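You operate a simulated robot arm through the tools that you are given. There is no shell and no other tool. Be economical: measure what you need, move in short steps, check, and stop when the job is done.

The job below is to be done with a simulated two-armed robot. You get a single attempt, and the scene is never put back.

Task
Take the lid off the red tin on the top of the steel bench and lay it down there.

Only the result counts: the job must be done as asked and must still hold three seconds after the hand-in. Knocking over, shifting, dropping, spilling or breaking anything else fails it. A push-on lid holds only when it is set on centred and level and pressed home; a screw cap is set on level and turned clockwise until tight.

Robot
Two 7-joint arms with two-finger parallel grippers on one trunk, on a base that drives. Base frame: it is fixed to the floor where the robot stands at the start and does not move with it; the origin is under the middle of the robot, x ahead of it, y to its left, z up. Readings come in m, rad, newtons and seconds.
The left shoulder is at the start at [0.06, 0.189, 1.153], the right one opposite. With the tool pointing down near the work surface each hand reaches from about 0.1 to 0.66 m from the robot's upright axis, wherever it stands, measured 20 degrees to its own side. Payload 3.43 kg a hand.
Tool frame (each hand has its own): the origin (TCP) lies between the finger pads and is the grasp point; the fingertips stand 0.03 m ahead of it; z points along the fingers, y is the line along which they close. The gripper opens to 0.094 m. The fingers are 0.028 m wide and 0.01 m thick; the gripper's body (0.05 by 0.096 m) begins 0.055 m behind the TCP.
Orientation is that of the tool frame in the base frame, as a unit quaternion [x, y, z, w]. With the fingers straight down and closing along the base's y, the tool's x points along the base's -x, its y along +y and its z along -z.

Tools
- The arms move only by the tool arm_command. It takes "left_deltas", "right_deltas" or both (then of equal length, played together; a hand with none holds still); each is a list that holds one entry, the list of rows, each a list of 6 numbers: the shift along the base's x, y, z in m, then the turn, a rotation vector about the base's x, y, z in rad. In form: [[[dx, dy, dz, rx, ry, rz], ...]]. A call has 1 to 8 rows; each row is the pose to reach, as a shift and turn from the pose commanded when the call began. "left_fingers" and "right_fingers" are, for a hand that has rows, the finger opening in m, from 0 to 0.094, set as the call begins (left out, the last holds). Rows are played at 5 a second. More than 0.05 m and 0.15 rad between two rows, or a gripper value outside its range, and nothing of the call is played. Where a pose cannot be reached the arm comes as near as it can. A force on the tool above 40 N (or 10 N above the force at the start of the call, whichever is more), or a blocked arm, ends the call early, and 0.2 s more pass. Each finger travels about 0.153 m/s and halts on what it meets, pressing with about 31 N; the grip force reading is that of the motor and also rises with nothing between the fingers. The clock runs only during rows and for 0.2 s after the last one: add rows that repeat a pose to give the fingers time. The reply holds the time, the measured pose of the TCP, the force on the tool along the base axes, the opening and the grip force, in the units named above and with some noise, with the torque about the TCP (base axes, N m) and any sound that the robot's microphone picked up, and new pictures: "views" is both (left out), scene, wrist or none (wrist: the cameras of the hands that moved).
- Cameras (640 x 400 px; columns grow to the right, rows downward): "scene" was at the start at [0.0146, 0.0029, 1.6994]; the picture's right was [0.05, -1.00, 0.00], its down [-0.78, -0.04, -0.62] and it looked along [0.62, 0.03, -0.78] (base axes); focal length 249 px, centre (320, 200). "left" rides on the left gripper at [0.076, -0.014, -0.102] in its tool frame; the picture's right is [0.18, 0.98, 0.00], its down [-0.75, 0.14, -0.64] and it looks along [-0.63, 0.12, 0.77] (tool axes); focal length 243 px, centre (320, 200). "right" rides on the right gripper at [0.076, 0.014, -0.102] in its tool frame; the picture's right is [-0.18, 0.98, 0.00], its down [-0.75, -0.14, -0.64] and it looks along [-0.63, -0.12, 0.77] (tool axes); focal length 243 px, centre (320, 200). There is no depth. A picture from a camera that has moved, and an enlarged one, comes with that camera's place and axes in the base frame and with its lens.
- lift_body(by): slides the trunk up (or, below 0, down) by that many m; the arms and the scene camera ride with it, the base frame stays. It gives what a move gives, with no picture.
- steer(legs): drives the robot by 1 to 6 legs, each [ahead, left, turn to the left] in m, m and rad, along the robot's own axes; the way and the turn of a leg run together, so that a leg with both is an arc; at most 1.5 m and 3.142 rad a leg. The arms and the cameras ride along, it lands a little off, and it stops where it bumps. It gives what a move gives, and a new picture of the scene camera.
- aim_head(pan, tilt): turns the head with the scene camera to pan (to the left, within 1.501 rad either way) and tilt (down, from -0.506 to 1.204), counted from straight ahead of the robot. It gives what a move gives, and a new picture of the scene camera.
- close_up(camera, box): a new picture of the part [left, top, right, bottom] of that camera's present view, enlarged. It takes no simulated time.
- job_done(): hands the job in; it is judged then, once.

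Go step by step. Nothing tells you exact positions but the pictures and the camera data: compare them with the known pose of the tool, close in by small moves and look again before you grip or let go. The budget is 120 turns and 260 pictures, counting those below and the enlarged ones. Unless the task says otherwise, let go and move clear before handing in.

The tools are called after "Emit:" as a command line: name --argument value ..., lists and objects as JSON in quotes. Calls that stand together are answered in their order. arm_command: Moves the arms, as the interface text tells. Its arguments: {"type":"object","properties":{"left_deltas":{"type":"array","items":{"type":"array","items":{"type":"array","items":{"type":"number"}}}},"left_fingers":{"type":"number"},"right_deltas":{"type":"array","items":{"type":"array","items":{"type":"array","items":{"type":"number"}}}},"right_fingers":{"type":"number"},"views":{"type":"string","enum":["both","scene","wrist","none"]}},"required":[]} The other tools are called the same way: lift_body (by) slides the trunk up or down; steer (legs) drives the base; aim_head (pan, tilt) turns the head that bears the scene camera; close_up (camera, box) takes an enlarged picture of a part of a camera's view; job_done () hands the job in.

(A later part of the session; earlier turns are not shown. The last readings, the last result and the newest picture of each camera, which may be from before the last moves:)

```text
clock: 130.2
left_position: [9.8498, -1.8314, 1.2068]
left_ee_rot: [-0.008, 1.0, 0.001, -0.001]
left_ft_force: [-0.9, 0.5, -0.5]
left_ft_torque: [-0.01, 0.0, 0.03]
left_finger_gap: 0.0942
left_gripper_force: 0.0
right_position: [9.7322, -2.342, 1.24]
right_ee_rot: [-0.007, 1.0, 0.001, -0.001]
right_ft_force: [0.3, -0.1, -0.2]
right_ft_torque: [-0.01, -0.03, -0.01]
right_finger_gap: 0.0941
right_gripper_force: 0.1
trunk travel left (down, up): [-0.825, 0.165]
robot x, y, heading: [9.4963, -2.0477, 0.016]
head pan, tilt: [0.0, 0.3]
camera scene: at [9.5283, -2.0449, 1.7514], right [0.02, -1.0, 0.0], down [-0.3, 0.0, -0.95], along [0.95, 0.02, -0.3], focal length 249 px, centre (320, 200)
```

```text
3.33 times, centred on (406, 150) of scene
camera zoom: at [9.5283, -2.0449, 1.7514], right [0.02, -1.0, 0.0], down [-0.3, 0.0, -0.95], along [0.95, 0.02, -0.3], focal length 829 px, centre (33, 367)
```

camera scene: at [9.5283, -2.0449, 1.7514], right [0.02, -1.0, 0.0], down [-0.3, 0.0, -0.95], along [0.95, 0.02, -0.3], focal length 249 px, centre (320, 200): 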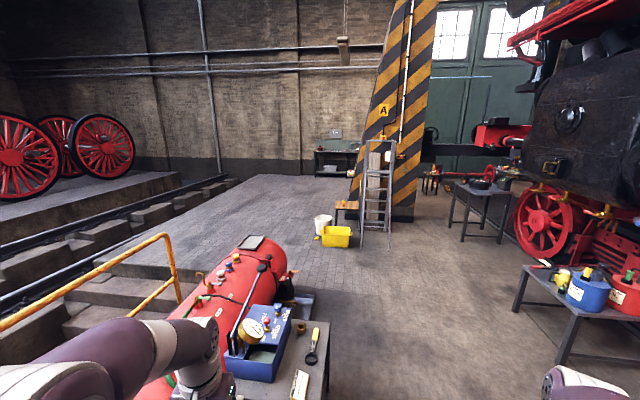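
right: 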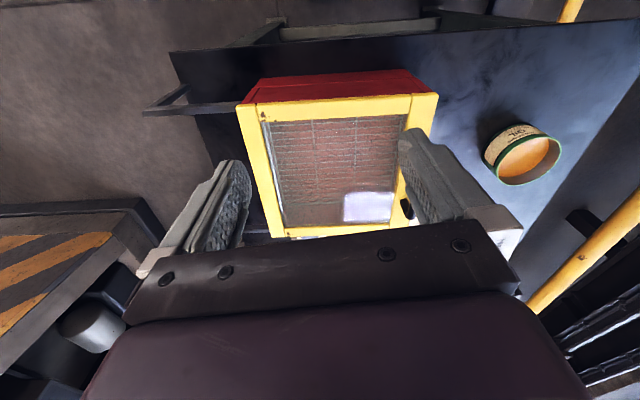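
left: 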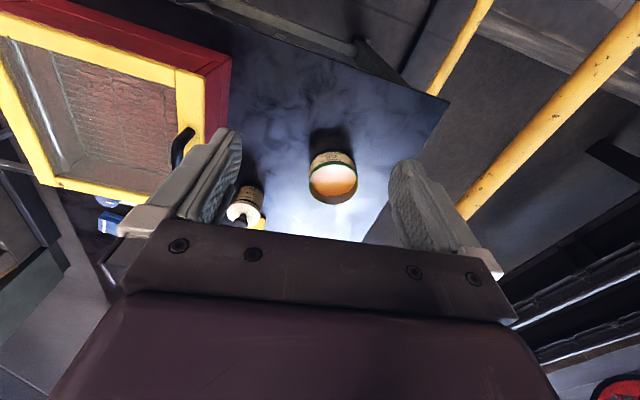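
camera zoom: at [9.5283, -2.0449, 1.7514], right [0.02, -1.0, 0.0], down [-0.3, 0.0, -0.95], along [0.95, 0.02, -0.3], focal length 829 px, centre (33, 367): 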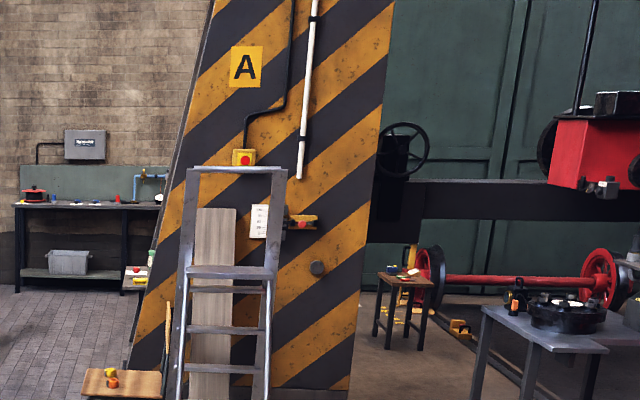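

Nothing looks disturbed. I'll back off, sidestep right and pass on to see around the end of the locomotive.

Emit:
steer --legs '[[-0.15, 0, 0], [0, -0.6, 0], [1.5, 0, 0], [0.5, 0, 0]]'

Emit:
aim_head --pan -0.9 --tilt 0.3

Emit:
aim_head --pan 0.6 --tilt 0.3

Emit:
close_up --camera "scene" --box '[250, 120, 410, 220]'

```text
clock: 144.1
left_position: [11.7049, -2.4015, 1.2064]
left_ee_rot: [-0.007, 1.0, 0.0, -0.001]
left_ft_force: [0.0, 0.0, -0.4]
left_ft_torque: [-0.02, -0.01, 0.0]
left_finger_gap: 0.094
left_gripper_force: 0.1
right_position: [11.5882, -2.9129, 1.2413]
right_ee_rot: [-0.008, 1.0, 0.0, -0.001]
right_ft_force: [0.1, 0.0, -0.7]
right_ft_torque: [0.0, -0.04, -0.05]
right_finger_gap: 0.094
right_gripper_force: 0.1
trunk travel left (down, up): [-0.825, 0.165]
robot x, y, heading: [11.3553, -2.6145, 0.013]
head pan, tilt: [0.0, 0.3]
camera scene: at [11.3838, -2.6152, 1.7515], right [0.01, -1.0, 0.0], down [-0.3, 0.0, -0.96], along [0.96, 0.01, -0.3], focal length 249 px, centre (320, 200)
```

scene: 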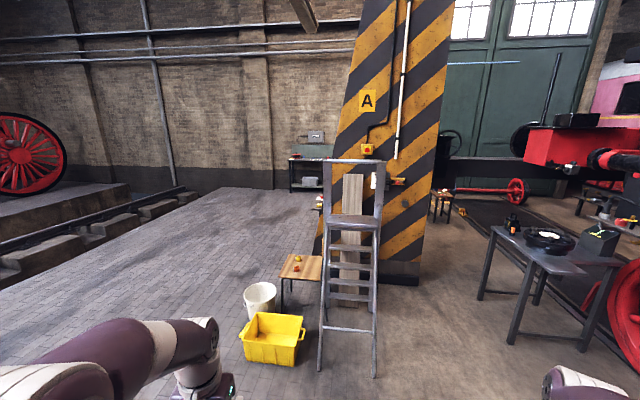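

```text
clock: 145.3
left_position: [11.7057, -2.4015, 1.207]
left_ee_rot: [-0.007, 1.0, 0.0, 0.0]
left_ft_force: [0.3, -0.2, -1.0]
left_ft_torque: [0.0, 0.0, 0.01]
left_finger_gap: 0.0939
left_gripper_force: 0.1
right_position: [11.5895, -2.9132, 1.2401]
right_ee_rot: [-0.007, 1.0, 0.0, 0.0]
right_ft_force: [0.4, 0.0, 0.5]
right_ft_torque: [0.0, 0.05, 0.01]
right_finger_gap: 0.0939
right_gripper_force: 0.0
trunk travel left (down, up): [-0.825, 0.165]
robot x, y, heading: [11.3531, -2.6158, 0.02]
head pan, tilt: [-0.901, 0.3]
camera scene: at [11.3507, -2.6889, 1.7515], right [-0.77, -0.63, 0.0], down [-0.19, 0.23, -0.96], along [0.61, -0.74, -0.3], focal length 249 px, centre (320, 200)
```

scene: 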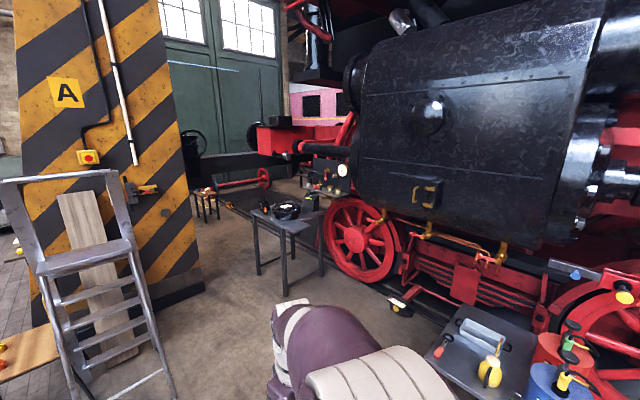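

```text
clock: 146.9
left_position: [11.7061, -2.3997, 1.2066]
left_ee_rot: [-0.007, 1.0, 0.0, -0.001]
left_ft_force: [0.5, -0.1, -0.2]
left_ft_torque: [0.0, 0.0, 0.0]
left_finger_gap: 0.094
left_gripper_force: 0.0
right_position: [11.5879, -2.9121, 1.2402]
right_ee_rot: [-0.008, 1.0, 0.0, 0.0]
right_ft_force: [0.5, -0.3, -0.2]
right_ft_torque: [0.01, 0.01, 0.02]
right_finger_gap: 0.0942
right_gripper_force: 0.0
trunk travel left (down, up): [-0.825, 0.165]
robot x, y, heading: [11.3552, -2.6155, 0.014]
head pan, tilt: [0.6, 0.3]
camera scene: at [11.3677, -2.5628, 1.7515], right [0.58, -0.82, 0.0], down [-0.24, -0.17, -0.96], along [0.78, 0.55, -0.3], focal length 249 px, centre (320, 200)
```

scene: 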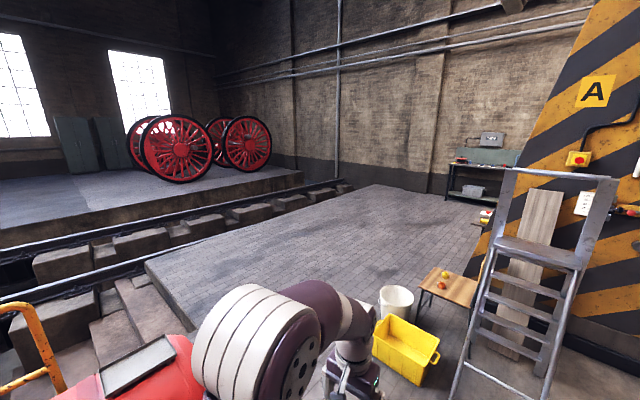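

```text
4.00 times, centred on (330, 170) of scene
camera zoom: at [11.3677, -2.5628, 1.7515], right [0.58, -0.82, 0.0], down [-0.24, -0.17, -0.96], along [0.78, 0.55, -0.3], focal length 995 px, centre (280, 320)
```

zoom: 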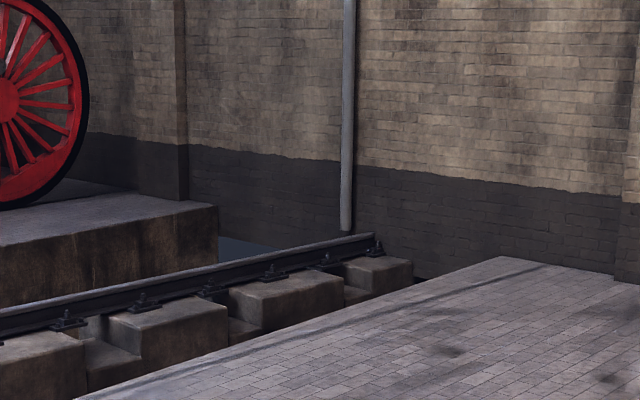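

Emit:
aim_head --pan -0.7 --tilt 0.3

Emit:
close_up --camera "scene" --box '[220, 70, 412, 250]'

Emit:
steer --legs '[[0, 0, 0.01], [0.9, 0, 0]]'

Emit:
aim_head --pan -0.7 --tilt 0.3

```text
clock: 148.4
left_position: [11.7068, -2.4023, 1.2059]
left_ee_rot: [-0.007, 1.0, 0.0, -0.001]
left_ft_force: [-0.3, -0.1, 0.3]
left_ft_torque: [0.0, -0.01, 0.01]
left_finger_gap: 0.0938
left_gripper_force: 0.0
right_position: [11.5889, -2.912, 1.2402]
right_ee_rot: [-0.008, 1.0, 0.0, 0.0]
right_ft_force: [-0.5, 0.0, 0.2]
right_ft_torque: [-0.01, 0.01, -0.02]
right_finger_gap: 0.0941
right_gripper_force: 0.1
trunk travel left (down, up): [-0.825, 0.165]
robot x, y, heading: [11.352, -2.6164, 0.012]
head pan, tilt: [-0.7, 0.3]
camera scene: at [11.3638, -2.6756, 1.7515], right [-0.63, -0.77, 0.0], down [-0.23, 0.19, -0.96], along [0.74, -0.6, -0.3], focal length 249 px, centre (320, 200)
```

scene: 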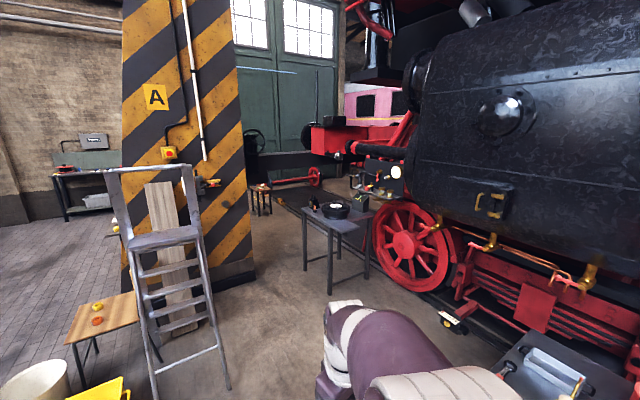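

```text
2.22 times, centred on (316, 160) of scene
camera zoom: at [11.3638, -2.6756, 1.7515], right [-0.63, -0.77, 0.0], down [-0.23, 0.19, -0.96], along [0.74, -0.6, -0.3], focal length 553 px, centre (329, 289)
```

zoom: 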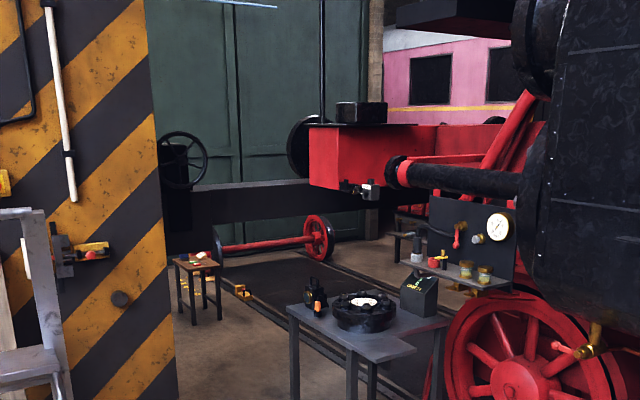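

```text
clock: 153.3
left_position: [12.5838, -2.3748, 1.2064]
left_ee_rot: [-0.014, 1.0, 0.0, 0.0]
left_ft_force: [0.0, -0.4, 0.5]
left_ft_torque: [0.0, 0.01, 0.02]
left_finger_gap: 0.0944
left_gripper_force: 0.1
right_position: [12.4724, -2.8862, 1.2401]
right_ee_rot: [-0.014, 1.0, -0.001, -0.001]
right_ft_force: [0.0, -0.8, -0.4]
right_ft_torque: [-0.01, -0.03, 0.02]
right_finger_gap: 0.094
right_gripper_force: 0.1
trunk travel left (down, up): [-0.825, 0.165]
robot x, y, heading: [12.2331, -2.5898, 0.03]
head pan, tilt: [-0.7, 0.3]
camera scene: at [12.2444, -2.6529, 1.7515], right [-0.62, -0.78, 0.0], down [-0.23, 0.18, -0.96], along [0.75, -0.6, -0.3], focal length 249 px, centre (320, 200)
```

scene: 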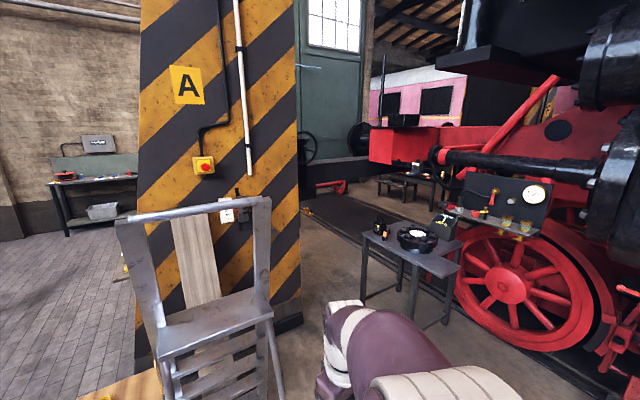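

```text
clock: 153.9
left_position: [12.5837, -2.3752, 1.2071]
left_ee_rot: [-0.013, 1.0, 0.001, -0.001]
left_ft_force: [0.7, -0.8, -0.3]
left_ft_torque: [0.01, -0.04, -0.03]
left_finger_gap: 0.0942
left_gripper_force: 0.1
right_position: [12.4732, -2.8874, 1.241]
right_ee_rot: [-0.014, 1.0, 0.0, 0.0]
right_ft_force: [-1.6, -0.7, 0.5]
right_ft_torque: [0.03, 0.01, 0.04]
right_finger_gap: 0.0942
right_gripper_force: 0.1
trunk travel left (down, up): [-0.825, 0.165]
robot x, y, heading: [12.2308, -2.594, 0.031]
head pan, tilt: [-0.7, 0.3]
camera scene: at [12.2449, -2.6529, 1.7515], right [-0.62, -0.78, 0.0], down [-0.23, 0.18, -0.96], along [0.75, -0.6, -0.3], focal length 249 px, centre (320, 200)
```

scene: 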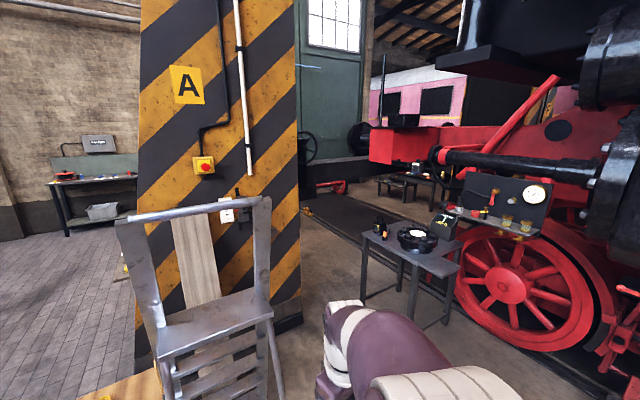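

Another bench appears past the front of the locomotive. Zooming.

Emit:
close_up --camera "scene" --box '[360, 140, 488, 220]'

Emit:
close_up --camera "scene" --box '[30, 120, 158, 240]'

```text
5.00 times, centred on (424, 180) of scene
camera zoom: at [12.2449, -2.6529, 1.7515], right [-0.62, -0.78, 0.0], down [-0.23, 0.18, -0.96], along [0.75, -0.6, -0.3], focal length 1244 px, centre (-200, 300)
```

zoom: 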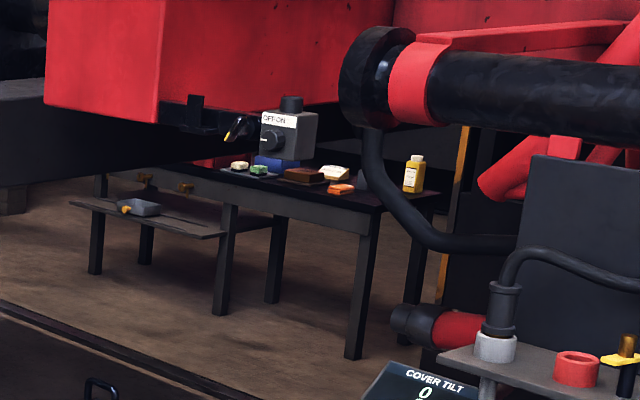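

```text
3.33 times, centred on (94, 180) of scene
camera zoom: at [12.2449, -2.6529, 1.7515], right [-0.62, -0.78, 0.0], down [-0.23, 0.18, -0.96], along [0.75, -0.6, -0.3], focal length 829 px, centre (1073, 267)
```

zoom: 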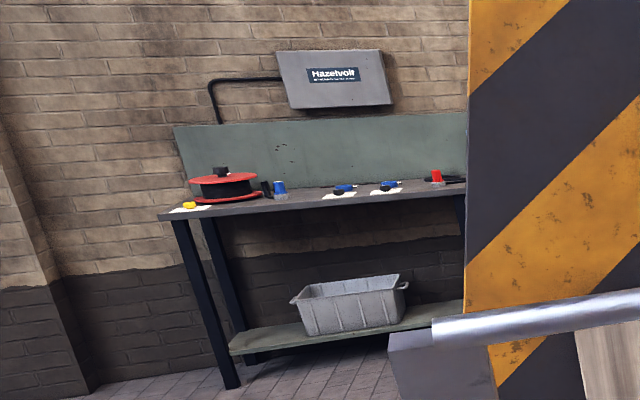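

I'll lower the trunk to see under the buffer beam to that bench.

Emit:
lift_body --by -0.35

Emit:
close_up --camera "scene" --box '[350, 110, 478, 190]'

Emit:
aim_head --pan -1.4 --tilt 0.5

```text
clock: 157.4
left_position: [12.5842, -2.3753, 0.8565]
left_ee_rot: [-0.012, 1.0, 0.0, 0.0]
left_ft_force: [-0.3, -0.2, 0.1]
left_ft_torque: [-0.03, 0.0, 0.02]
left_finger_gap: 0.094
left_gripper_force: 0.0
right_position: [12.4734, -2.8874, 0.8902]
right_ee_rot: [-0.013, 1.0, -0.001, 0.0]
right_ft_force: [0.5, 0.0, 0.1]
right_ft_torque: [0.05, 0.01, 0.0]
right_finger_gap: 0.0941
right_gripper_force: 0.0
trunk travel left (down, up): [-0.475, 0.515]
robot x, y, heading: [12.232, -2.5941, 0.023]
head pan, tilt: [-0.7, 0.3]
```

```text
5.00 times, centred on (414, 150) of scene
camera zoom: at [12.2449, -2.6529, 1.4015], right [-0.62, -0.78, 0.0], down [-0.23, 0.18, -0.96], along [0.75, -0.6, -0.3], focal length 1244 px, centre (-150, 450)
```

zoom: 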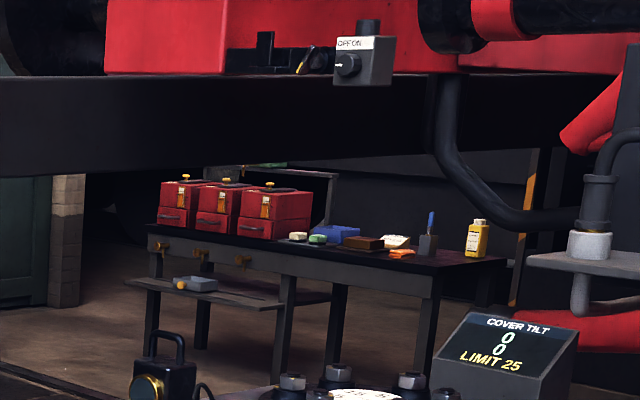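

```text
clock: 158.4
left_position: [12.5835, -2.3737, 0.8564]
left_ee_rot: [-0.013, 1.0, 0.0, -0.001]
left_ft_force: [-1.3, -0.2, 0.4]
left_ft_torque: [-0.02, 0.02, 0.03]
left_finger_gap: 0.0938
left_gripper_force: 0.1
right_position: [12.4724, -2.8863, 0.8909]
right_ee_rot: [-0.014, 1.0, 0.0, -0.001]
right_ft_force: [0.4, 1.1, -0.7]
right_ft_torque: [0.0, 0.01, -0.02]
right_finger_gap: 0.0941
right_gripper_force: 0.1
trunk travel left (down, up): [-0.475, 0.515]
robot x, y, heading: [12.2339, -2.5903, 0.023]
head pan, tilt: [-1.4, 0.499]
camera scene: at [12.1899, -2.6839, 1.3831], right [-0.98, -0.2, 0.0], down [-0.09, 0.47, -0.88], along [0.17, -0.86, -0.48], focal length 249 px, centre (320, 200)
```

scene: 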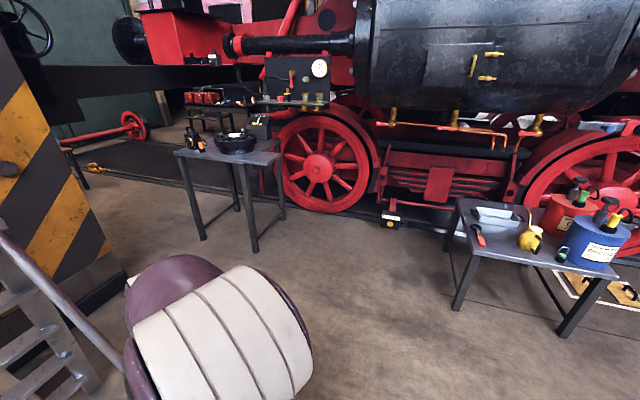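

There is another area with benches on the far side of the locomotive, but this end is too narrow to pass. I'll go back round the other end; raising the trunk first.

Emit:
lift_body --by 0.35

Emit:
steer --legs '[[0, 0, 3.118], [1.5, 0, 0], [1.1, 0, 0], [0, 0, -0.09], [1.5, 0, 0], [1.5, 0, 0]]'

```text
clock: 161.8
left_position: [12.5834, -2.3751, 1.2075]
left_ee_rot: [-0.013, 1.0, 0.0, -0.001]
left_ft_force: [0.5, 0.3, 0.2]
left_ft_torque: [0.0, -0.02, 0.03]
left_finger_gap: 0.0941
left_gripper_force: 0.0
right_position: [12.473, -2.8857, 1.2407]
right_ee_rot: [-0.015, 1.0, 0.0, 0.0]
right_ft_force: [0.5, 0.3, -0.5]
right_ft_torque: [-0.03, 0.01, 0.02]
right_finger_gap: 0.094
right_gripper_force: 0.0
trunk travel left (down, up): [-0.825, 0.165]
robot x, y, heading: [12.2335, -2.589, 0.03]
head pan, tilt: [-1.4, 0.499]
```

```text
clock: 196.4
left_position: [6.2696, -2.7239, 1.2061]
left_ee_rot: [1.0, -0.011, 0.001, 0.0]
left_ft_force: [-0.4, -0.6, 0.4]
left_ft_torque: [0.01, -0.01, 0.01]
left_finger_gap: 0.0941
left_gripper_force: 0.1
right_position: [6.4055, -2.2195, 1.2405]
right_ee_rot: [1.0, -0.011, 0.0, 0.0]
right_ft_force: [1.0, 0.7, 0.4]
right_ft_torque: [-0.02, 0.03, 0.02]
right_finger_gap: 0.0943
right_gripper_force: 0.1
trunk travel left (down, up): [-0.825, 0.165]
robot x, y, heading: [6.6298, -2.5236, 3.122]
head pan, tilt: [-1.4, 0.499]
camera scene: at [6.6765, -2.4372, 1.7331], right [0.99, 0.15, 0.0], down [0.07, -0.47, -0.88], along [-0.13, 0.87, -0.48], focal length 249 px, centre (320, 200)
```

scene: 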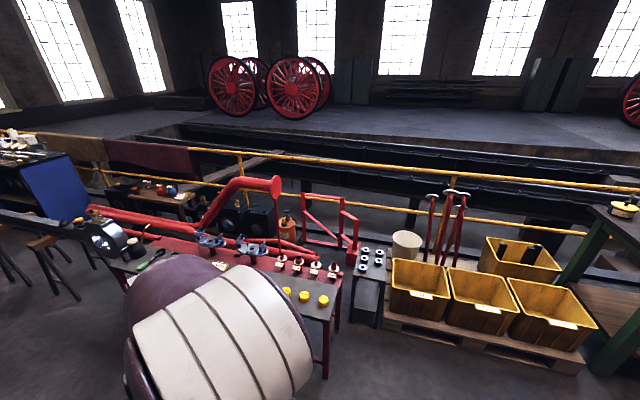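

Emit:
steer --legs '[[0, 0, -0.134], [1.5, 0, 0], [1.5, 0, 0], [0, 0, -0.6], [1.4, 0, 0], [0, 0, 0.75]]'

Emit:
aim_head --pan 0.6 --tilt 0.4

```text
clock: 221.6
left_position: [2.2618, -1.3906, 1.2067]
left_ee_rot: [1.0, 0.017, 0.001, 0.001]
left_ft_force: [0.3, -0.8, 0.8]
left_ft_torque: [0.03, 0.0, 0.0]
left_finger_gap: 0.0942
left_gripper_force: 0.0
right_position: [2.3694, -0.8753, 1.2385]
right_ee_rot: [1.0, 0.017, 0.0, 0.0]
right_ft_force: [-0.2, 0.4, 0.0]
right_ft_torque: [0.02, 0.01, -0.03]
right_finger_gap: 0.094
right_gripper_force: 0.1
trunk travel left (down, up): [-0.825, 0.165]
robot x, y, heading: [2.6124, -1.1694, -3.106]
head pan, tilt: [-1.4, 0.499]
camera scene: at [2.6513, -1.0786, 1.7331], right [0.98, 0.2, 0.0], down [0.1, -0.47, -0.88], along [-0.18, 0.86, -0.48], focal length 249 px, centre (320, 200)
```

scene: 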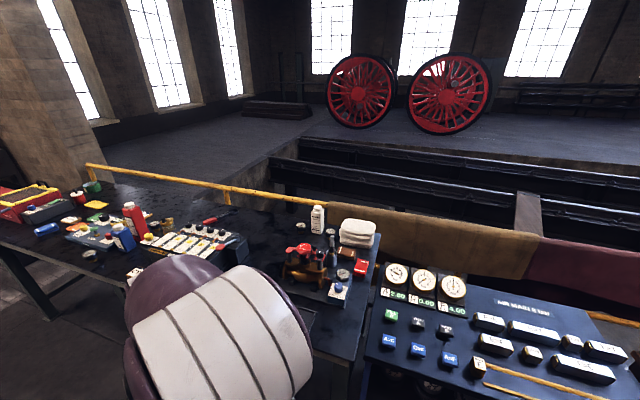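

```text
clock: 223.5
left_position: [2.2617, -1.3888, 1.2057]
left_ee_rot: [1.0, 0.017, 0.001, 0.0]
left_ft_force: [-0.6, 0.0, -0.1]
left_ft_torque: [0.01, 0.0, -0.01]
left_finger_gap: 0.0941
left_gripper_force: 0.1
right_position: [2.3691, -0.877, 1.2402]
right_ee_rot: [1.0, 0.018, 0.0, 0.0]
right_ft_force: [-0.3, -0.8, -0.7]
right_ft_torque: [-0.02, 0.0, 0.05]
right_finger_gap: 0.094
right_gripper_force: 0.0
trunk travel left (down, up): [-0.825, 0.165]
robot x, y, heading: [2.6121, -1.1725, -3.11]
head pan, tilt: [0.6, 0.4]
camera scene: at [2.5951, -1.2227, 1.7422], right [-0.59, 0.81, 0.0], down [0.31, 0.23, -0.92], along [-0.74, -0.55, -0.39], focal length 249 px, centre (320, 200)
```

scene: 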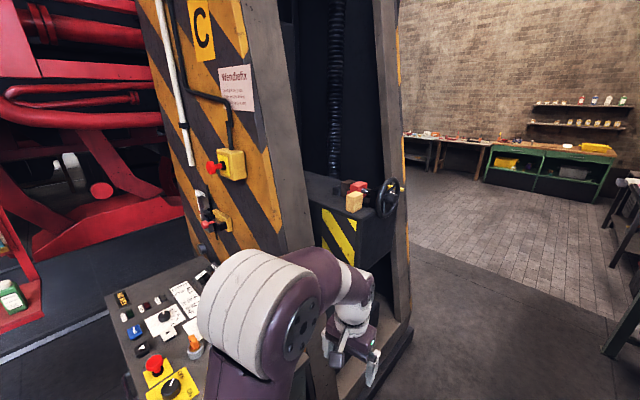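

Emit:
steer --legs '[[0, 0, -0.1], [1.4, 0, 0], [1.2, 0, 0], [0, 0, 0.99], [1.5, 0, 0], [1.5, 0, 0]]'

Emit:
aim_head --pan 1.0 --tilt 0.3

```text
clock: 253.3
left_position: [-1.7625, -3.9116, 1.2067]
left_ee_rot: [0.891, 0.454, 0.001, -0.001]
left_ft_force: [-0.1, 0.4, 0.8]
left_ft_torque: [0.0, -0.02, 0.01]
left_finger_gap: 0.094
left_gripper_force: 0.0
right_position: [-2.0998, -3.513, 1.2414]
right_ee_rot: [0.891, 0.455, 0.0, 0.0]
right_ft_force: [1.0, -0.2, -0.1]
right_ft_torque: [-0.03, -0.01, -0.02]
right_finger_gap: 0.0941
right_gripper_force: 0.1
trunk travel left (down, up): [-0.825, 0.165]
robot x, y, heading: [-1.7197, -3.506, -2.197]
head pan, tilt: [0.6, 0.4]
camera scene: at [-1.6899, -3.5468, 1.7422], right [-1.0, 0.03, 0.0], down [0.01, 0.39, -0.92], along [-0.03, -0.92, -0.39], focal length 249 px, centre (320, 200)
```

scene: 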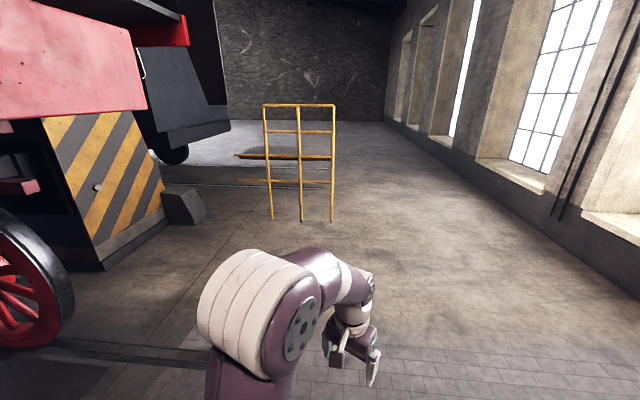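

```text
clock: 254.1
left_position: [-1.7622, -3.9116, 1.2083]
left_ee_rot: [0.891, 0.454, 0.0, 0.0]
left_ft_force: [-0.4, -0.3, 0.2]
left_ft_torque: [-0.04, 0.01, 0.03]
left_finger_gap: 0.0938
left_gripper_force: 0.0
right_position: [-2.1011, -3.5132, 1.2414]
right_ee_rot: [0.89, 0.455, -0.001, -0.001]
right_ft_force: [-0.4, 0.4, 0.0]
right_ft_torque: [0.03, 0.02, -0.01]
right_finger_gap: 0.0941
right_gripper_force: 0.1
trunk travel left (down, up): [-0.825, 0.165]
robot x, y, heading: [-1.7199, -3.5025, -2.201]
head pan, tilt: [1.0, 0.3]
camera scene: at [-1.6537, -3.5415, 1.7515], right [-0.93, -0.36, 0.0], down [-0.11, 0.28, -0.96], along [0.35, -0.89, -0.3], focal length 249 px, centre (320, 200)
```

scene: 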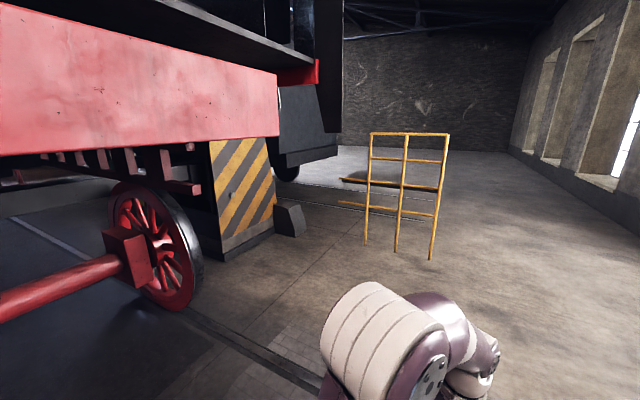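

Emit:
steer --legs '[[0, 0, 0.31], [1.5, 0, 0], [1.5, 0, 0], [1.2, 0, 0], [0, 0, 1.6]]'

Emit:
aim_head --pan 0.3 --tilt 0.3

```text
clock: 279.2
left_position: [-2.6896, -7.3904, 1.2062]
left_ee_rot: [0.149, 0.989, 0.001, -0.001]
left_ft_force: [-0.3, -0.2, 0.1]
left_ft_torque: [0.0, 0.02, 0.02]
left_finger_gap: 0.0941
left_gripper_force: 0.1
right_position: [-2.9571, -7.8393, 1.2405]
right_ee_rot: [0.148, 0.989, 0.0, 0.0]
right_ft_force: [-0.4, 1.1, 0.1]
right_ft_torque: [-0.02, 0.01, -0.05]
right_finger_gap: 0.0938
right_gripper_force: 0.0
trunk travel left (down, up): [-0.825, 0.165]
robot x, y, heading: [-3.0897, -7.4869, -0.297]
head pan, tilt: [1.0, 0.3]
camera scene: at [-3.0776, -7.4074, 1.7515], right [0.65, -0.76, 0.0], down [-0.23, -0.19, -0.96], along [0.73, 0.62, -0.3], focal length 249 px, centre (320, 200)
```

scene: 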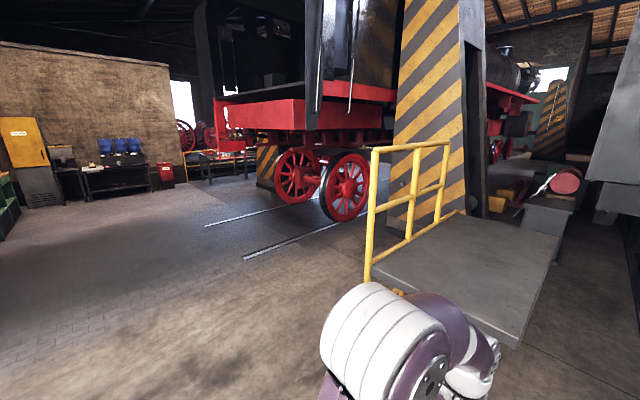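

```text
clock: 280.3
left_position: [-2.6884, -7.389, 1.2074]
left_ee_rot: [0.149, 0.989, 0.0, -0.001]
left_ft_force: [0.7, 0.2, -1.2]
left_ft_torque: [-0.02, -0.01, 0.01]
left_finger_gap: 0.0939
left_gripper_force: 0.0
right_position: [-2.9581, -7.8394, 1.2399]
right_ee_rot: [0.148, 0.989, 0.0, -0.001]
right_ft_force: [0.6, -0.5, -0.5]
right_ft_torque: [-0.02, -0.02, 0.03]
right_finger_gap: 0.0939
right_gripper_force: 0.1
trunk travel left (down, up): [-0.825, 0.165]
robot x, y, heading: [-3.091, -7.4819, -0.296]
head pan, tilt: [0.3, 0.3]
camera scene: at [-3.0555, -7.4674, 1.7515], right [0.0, -1.0, 0.0], down [-0.3, 0.0, -0.96], along [0.96, 0.0, -0.3], focal length 249 px, centre (320, 200)
```

scene: 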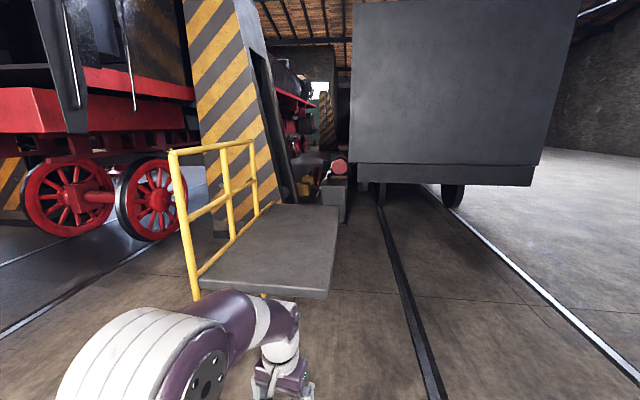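

There's an aisle between the locomotive and a coach, with a grey bench and a red round thing on it. Zooming.

Emit:
close_up --camera "scene" --box '[264, 140, 376, 210]'

Emit:
aim_head --pan -0.6 --tilt 0.3

```text
5.71 times, centred on (320, 175) of scene
camera zoom: at [-3.0555, -7.4674, 1.7515], right [0.0, -1.0, 0.0], down [-0.3, 0.0, -0.96], along [0.96, 0.0, -0.3], focal length 1421 px, centre (320, 343)
```

zoom: 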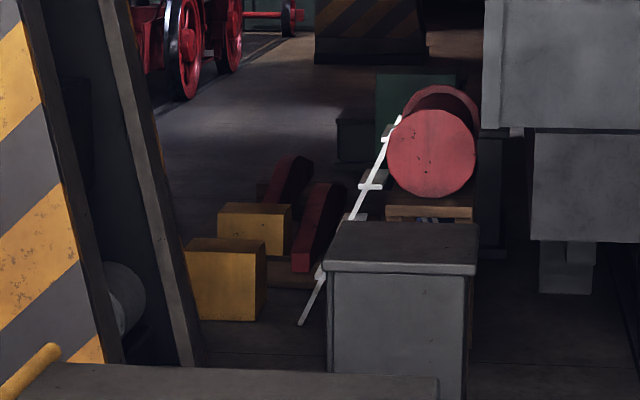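

```text
clock: 281.5
left_position: [-2.6881, -7.391, 1.2071]
left_ee_rot: [0.149, 0.989, 0.0, -0.001]
left_ft_force: [-0.7, -0.8, -0.6]
left_ft_torque: [0.04, 0.03, -0.01]
left_finger_gap: 0.0942
left_gripper_force: 0.0
right_position: [-2.9566, -7.8409, 1.2389]
right_ee_rot: [0.148, 0.989, 0.0, 0.0]
right_ft_force: [-0.6, 0.7, -0.4]
right_ft_torque: [0.01, -0.03, 0.0]
right_finger_gap: 0.0941
right_gripper_force: 0.1
trunk travel left (down, up): [-0.825, 0.165]
robot x, y, heading: [-3.0911, -7.4845, -0.301]
head pan, tilt: [-0.6, 0.3]
camera scene: at [-3.0907, -7.5406, 1.7515], right [-0.78, -0.62, 0.0], down [-0.18, 0.23, -0.96], along [0.6, -0.75, -0.3], focal length 249 px, centre (320, 200)
```

scene: 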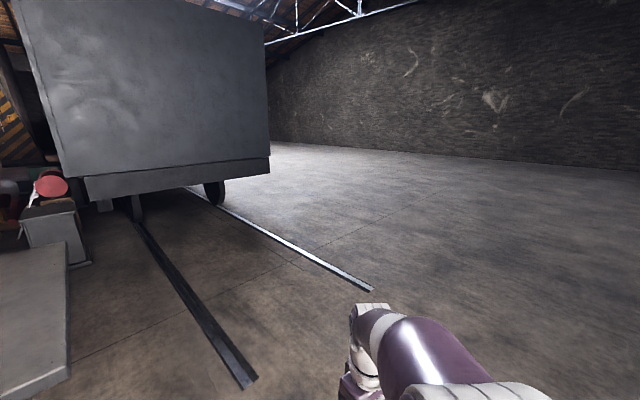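

This aisle is barred. Thinking back: a view of the starting bench from its far side showed something red beside the oven, where the "PASTE" tin stands; the start bench is steel. I'll return and look closely there.

Emit:
steer --legs '[[0, 0, 1.58], [1.5, 0, 0], [1.5, 0, 0], [1.15, 0, 0], [0, 0, -0.276], [1.5, 0, 0]]'

Emit:
aim_head --pan -0.6 --tilt 0.4

```text
clock: 313.2
left_position: [-1.1877, -1.7905, 1.2064]
left_ee_rot: [-0.491, 0.871, 0.0, -0.001]
left_ft_force: [0.1, 0.1, 0.2]
left_ft_torque: [0.03, 0.01, -0.01]
left_finger_gap: 0.0937
left_gripper_force: 0.0
right_position: [-0.8173, -2.1592, 1.2406]
right_ee_rot: [-0.492, 0.871, 0.0, -0.001]
right_ft_force: [0.3, -0.1, -0.8]
right_ft_torque: [0.03, 0.02, -0.02]
right_finger_gap: 0.0944
right_gripper_force: 0.0
trunk travel left (down, up): [-0.825, 0.165]
robot x, y, heading: [-1.1976, -2.2007, 1.024]
head pan, tilt: [-0.6, 0.3]
camera scene: at [-1.1419, -2.2153, 1.7515], right [0.41, -0.91, 0.0], down [-0.27, -0.12, -0.96], along [0.87, 0.39, -0.3], focal length 249 px, centre (320, 200)
```

scene: 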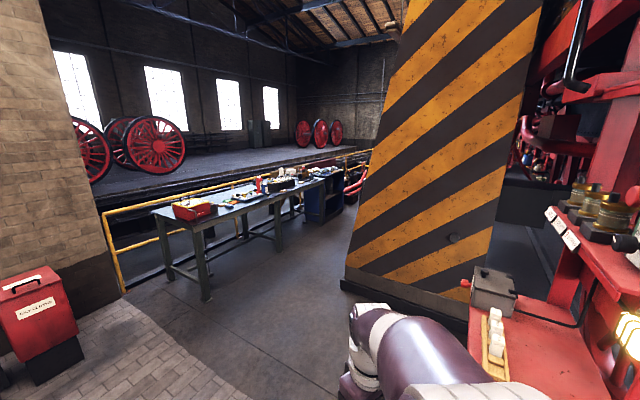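

```text
clock: 313.9
left_position: [-1.1876, -1.7899, 1.2075]
left_ee_rot: [-0.491, 0.871, 0.0, 0.0]
left_ft_force: [0.4, 0.3, -1.2]
left_ft_torque: [-0.01, -0.01, -0.02]
left_finger_gap: 0.0938
left_gripper_force: 0.1
right_position: [-0.8175, -2.1585, 1.2406]
right_ee_rot: [-0.491, 0.871, 0.0, -0.001]
right_ft_force: [-0.1, 0.5, -0.4]
right_ft_torque: [0.0, 0.02, -0.01]
right_finger_gap: 0.094
right_gripper_force: 0.0
trunk travel left (down, up): [-0.825, 0.165]
robot x, y, heading: [-1.1911, -2.2023, 1.025]
head pan, tilt: [-0.6, 0.4]
camera scene: at [-1.1423, -2.2152, 1.7423], right [0.41, -0.91, 0.0], down [-0.35, -0.16, -0.92], along [0.84, 0.38, -0.39], focal length 249 px, centre (320, 200)
```

scene: 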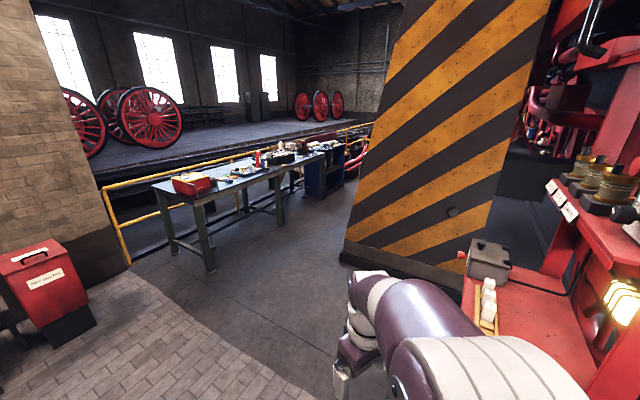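

Emit:
steer --legs '[[0, 0, -0.1], [1.2, 0, 0]]'

Emit:
aim_head --pan -0.2 --tilt 0.5

Emit:
close_up --camera "scene" --box '[220, 110, 412, 230]'

```text
clock: 320.6
left_position: [-0.4235, -0.7973, 1.2075]
left_ee_rot: [-0.455, 0.891, -0.001, -0.001]
left_ft_force: [0.0, 0.6, 0.6]
left_ft_torque: [0.01, -0.02, 0.02]
left_finger_gap: 0.0939
left_gripper_force: 0.0
right_position: [-0.0832, -1.1967, 1.2388]
right_ee_rot: [-0.456, 0.89, 0.0, 0.0]
right_ft_force: [0.5, 0.3, 0.4]
right_ft_torque: [0.02, 0.0, -0.02]
right_finger_gap: 0.0942
right_gripper_force: 0.0
trunk travel left (down, up): [-0.825, 0.165]
robot x, y, heading: [-0.4645, -1.2067, 0.948]
head pan, tilt: [-0.6, 0.4]
camera scene: at [-0.4126, -1.2262, 1.7422], right [0.34, -0.94, 0.0], down [-0.37, -0.13, -0.92], along [0.87, 0.31, -0.39], focal length 249 px, centre (320, 200)
```

scene: 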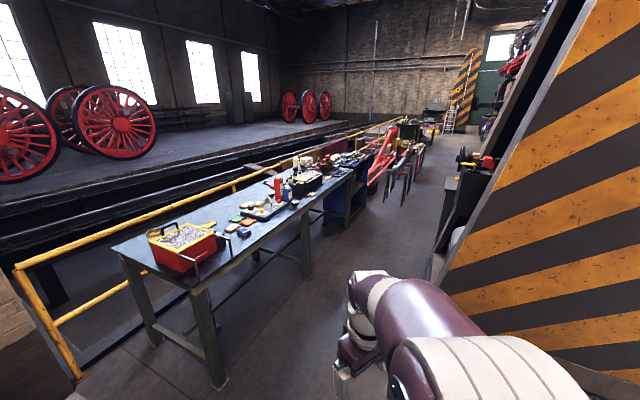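

```text
clock: 321.5
left_position: [-0.4237, -0.7973, 1.207]
left_ee_rot: [-0.455, 0.89, 0.0, 0.0]
left_ft_force: [0.5, -0.3, -0.1]
left_ft_torque: [-0.02, -0.01, -0.02]
left_finger_gap: 0.094
left_gripper_force: 0.1
right_position: [-0.0829, -1.1953, 1.24]
right_ee_rot: [-0.456, 0.89, 0.0, 0.0]
right_ft_force: [0.5, 0.2, -1.1]
right_ft_torque: [-0.01, 0.03, -0.01]
right_finger_gap: 0.0942
right_gripper_force: 0.0
trunk travel left (down, up): [-0.825, 0.165]
robot x, y, heading: [-0.4652, -1.2104, 0.946]
head pan, tilt: [-0.201, 0.499]
camera scene: at [-0.4326, -1.1956, 1.7331], right [0.68, -0.74, 0.0], down [-0.35, -0.32, -0.88], along [0.65, 0.59, -0.48], focal length 249 px, centre (320, 200)
```

scene: 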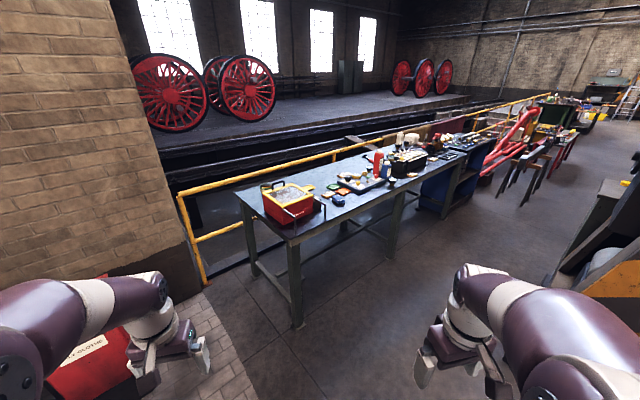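

```text
3.33 times, centred on (316, 170) of scene
camera zoom: at [-0.4326, -1.1956, 1.7331], right [0.68, -0.74, 0.0], down [-0.35, -0.32, -0.88], along [0.65, 0.59, -0.48], focal length 829 px, centre (333, 300)
```

zoom: 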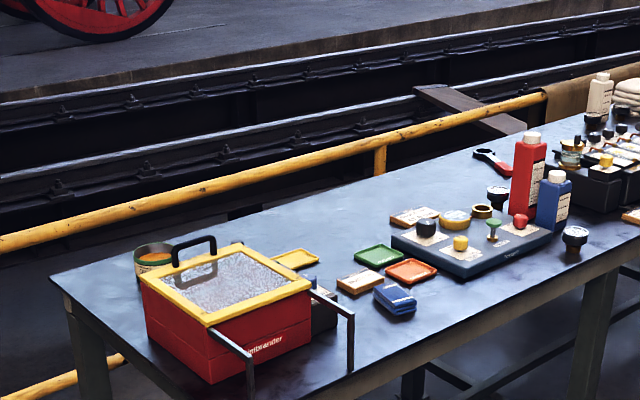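

Emit:
steer --legs '[[0.585, -0.685, 0], [0.585, -0.685, 0]]'

Emit:
aim_head --pan 1.0 --tilt 0.5

Emit:
close_up --camera "scene" --box '[220, 130, 412, 250]'

```text
clock: 330.6
left_position: [1.3857, -0.6657, 1.2063]
left_ee_rot: [-0.456, 0.89, 0.0, -0.001]
left_ft_force: [-1.3, 0.5, -0.4]
left_ft_torque: [-0.02, 0.01, 0.02]
left_finger_gap: 0.0941
left_gripper_force: 0.0
right_position: [1.7263, -1.0639, 1.2408]
right_ee_rot: [-0.457, 0.889, 0.0, 0.0]
right_ft_force: [-0.8, -0.2, 0.2]
right_ft_torque: [-0.01, 0.02, 0.02]
right_finger_gap: 0.0941
right_gripper_force: 0.0
trunk travel left (down, up): [-0.825, 0.165]
robot x, y, heading: [1.3449, -1.0751, 0.947]
head pan, tilt: [-0.201, 0.499]
camera scene: at [1.3763, -1.0639, 1.7331], right [0.68, -0.73, 0.0], down [-0.35, -0.32, -0.88], along [0.65, 0.6, -0.48], focal length 249 px, centre (320, 200)
```

scene: 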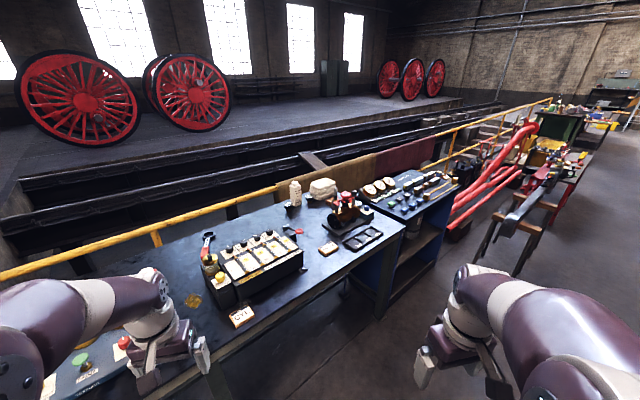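

```text
clock: 332.0
left_position: [1.3858, -0.6661, 1.2057]
left_ee_rot: [-0.455, 0.89, -0.001, 0.0]
left_ft_force: [0.6, -0.3, 0.1]
left_ft_torque: [0.0, 0.0, 0.03]
left_finger_gap: 0.0942
left_gripper_force: 0.1
right_position: [1.7259, -1.0646, 1.2391]
right_ee_rot: [-0.457, 0.89, 0.0, 0.0]
right_ft_force: [0.6, -0.5, -0.3]
right_ft_torque: [0.02, 0.01, 0.02]
right_finger_gap: 0.0937
right_gripper_force: 0.2
trunk travel left (down, up): [-0.825, 0.165]
robot x, y, heading: [1.3468, -1.0775, 0.948]
head pan, tilt: [1.0, 0.499]
camera scene: at [1.2768, -1.041, 1.7331], right [0.93, 0.37, 0.0], down [0.18, -0.45, -0.88], along [-0.32, 0.82, -0.48], focal length 249 px, centre (320, 200)
```

scene: 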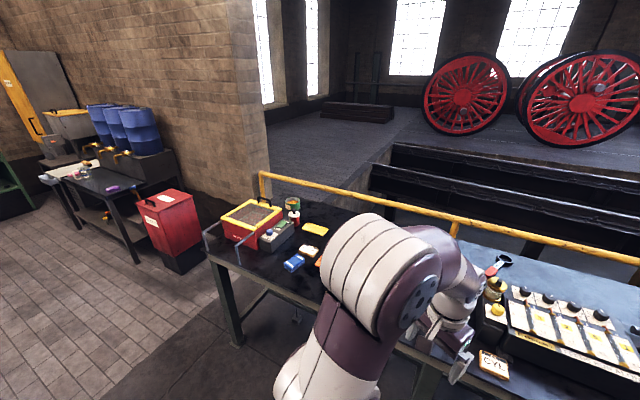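

```text
3.33 times, centred on (316, 190) of scene
camera zoom: at [1.2768, -1.041, 1.7331], right [0.93, 0.37, 0.0], down [0.18, -0.45, -0.88], along [-0.32, 0.82, -0.48], focal length 829 px, centre (333, 233)
```

zoom: 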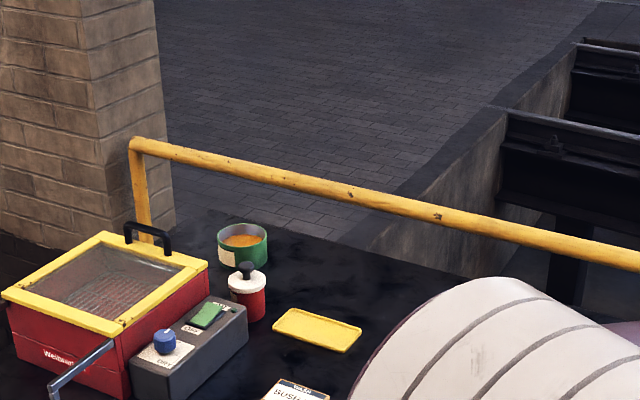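

Found it: the "PASTE" tin is red with a white knobbed lid, on the steel bench at about (0.66, 0.08). I'll drive back to the start place in front of the bench.

Emit:
steer --legs '[[-0.5, 0.585, 0], [-0.5, 0.585, 0], [0, 0, -0.95]]'

```text
clock: 342.4
left_position: [0.1639, -1.0162, 1.2066]
left_ee_rot: [-0.001, 1.0, 0.0, -0.001]
left_ft_force: [-1.0, -0.3, 0.5]
left_ft_torque: [-0.03, 0.0, 0.01]
left_finger_gap: 0.0941
left_gripper_force: 0.1
right_position: [0.041, -1.5254, 1.2403]
right_ee_rot: [-0.002, 1.0, 0.001, 0.0]
right_ft_force: [-0.4, -0.1, 0.0]
right_ft_torque: [-0.04, 0.01, 0.0]
right_finger_gap: 0.0941
right_gripper_force: 0.0
trunk travel left (down, up): [-0.825, 0.165]
robot x, y, heading: [-0.1945, -1.2268, 0.012]
head pan, tilt: [1.0, 0.499]
camera scene: at [-0.2042, -1.1501, 1.7331], right [0.84, -0.54, 0.0], down [-0.26, -0.4, -0.88], along [0.47, 0.74, -0.48], focal length 249 px, centre (320, 200)
```

scene: 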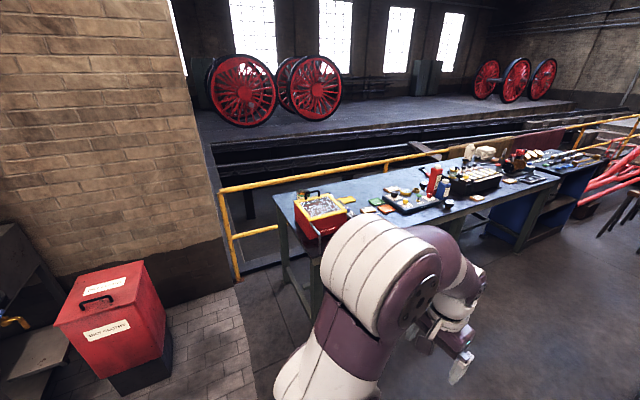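

Emit:
steer --legs '[[0.1, 0.55, 0], [0.02, 0.55, -0.01]]'

Emit:
aim_head --pan 0.1 --tilt 0.9

Emit:
close_up --camera "scene" --box '[240, 80, 432, 200]'

```text
clock: 348.4
left_position: [0.2859, 0.0779, 1.2062]
left_ee_rot: [0.005, 1.0, 0.0, -0.001]
left_ft_force: [-0.5, -0.8, 0.5]
left_ft_torque: [0.03, -0.03, -0.01]
left_finger_gap: 0.0941
left_gripper_force: 0.1
right_position: [0.1574, -0.4313, 1.2409]
right_ee_rot: [0.003, 1.0, 0.0, 0.0]
right_ft_force: [0.0, 0.5, -0.7]
right_ft_torque: [-0.02, 0.06, -0.04]
right_finger_gap: 0.0939
right_gripper_force: 0.1
trunk travel left (down, up): [-0.825, 0.165]
robot x, y, heading: [-0.0736, -0.1261, -0.002]
head pan, tilt: [1.0, 0.499]
camera scene: at [-0.0837, -0.0517, 1.7331], right [0.84, -0.55, 0.0], down [-0.26, -0.4, -0.88], along [0.48, 0.74, -0.48], focal length 249 px, centre (320, 200)
```

scene: 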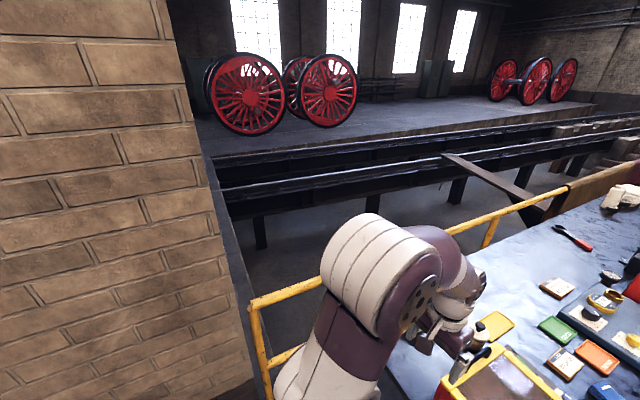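

```text
clock: 349.6
left_position: [0.286, 0.0786, 1.2065]
left_ee_rot: [0.005, 1.0, 0.0, -0.001]
left_ft_force: [-0.5, 0.1, -0.3]
left_ft_torque: [-0.02, -0.01, 0.02]
left_finger_gap: 0.0941
left_gripper_force: 0.1
right_position: [0.1567, -0.4299, 1.2401]
right_ee_rot: [0.003, 1.0, -0.001, -0.001]
right_ft_force: [0.2, 0.4, 0.0]
right_ft_torque: [-0.02, 0.02, 0.0]
right_finger_gap: 0.0941
right_gripper_force: 0.0
trunk travel left (down, up): [-0.825, 0.165]
robot x, y, heading: [-0.0715, -0.1275, -0.008]
head pan, tilt: [0.099, 0.901]
camera scene: at [-0.0582, -0.1199, 1.6992], right [0.09, -1.0, 0.0], down [-0.78, -0.07, -0.62], along [0.62, 0.06, -0.78], focal length 249 px, centre (320, 200)
```

scene: 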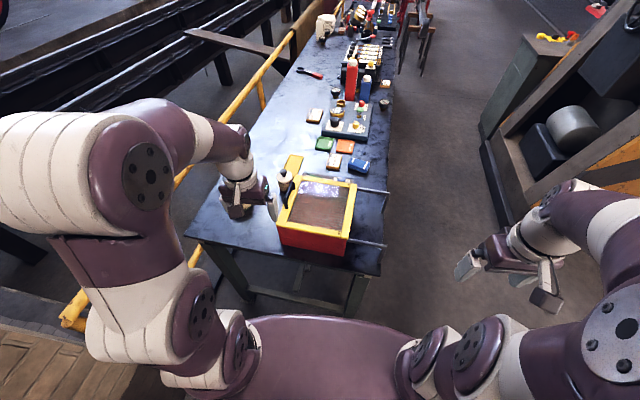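

```text
3.33 times, centred on (336, 140) of scene
camera zoom: at [-0.0582, -0.1199, 1.6992], right [0.09, -1.0, 0.0], down [-0.78, -0.07, -0.62], along [0.62, 0.06, -0.78], focal length 829 px, centre (267, 400)
```

zoom: 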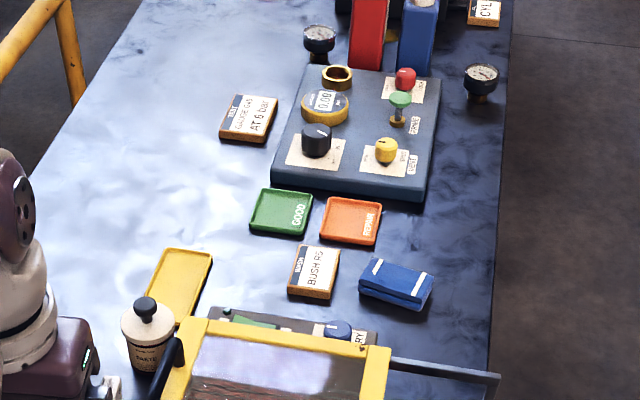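

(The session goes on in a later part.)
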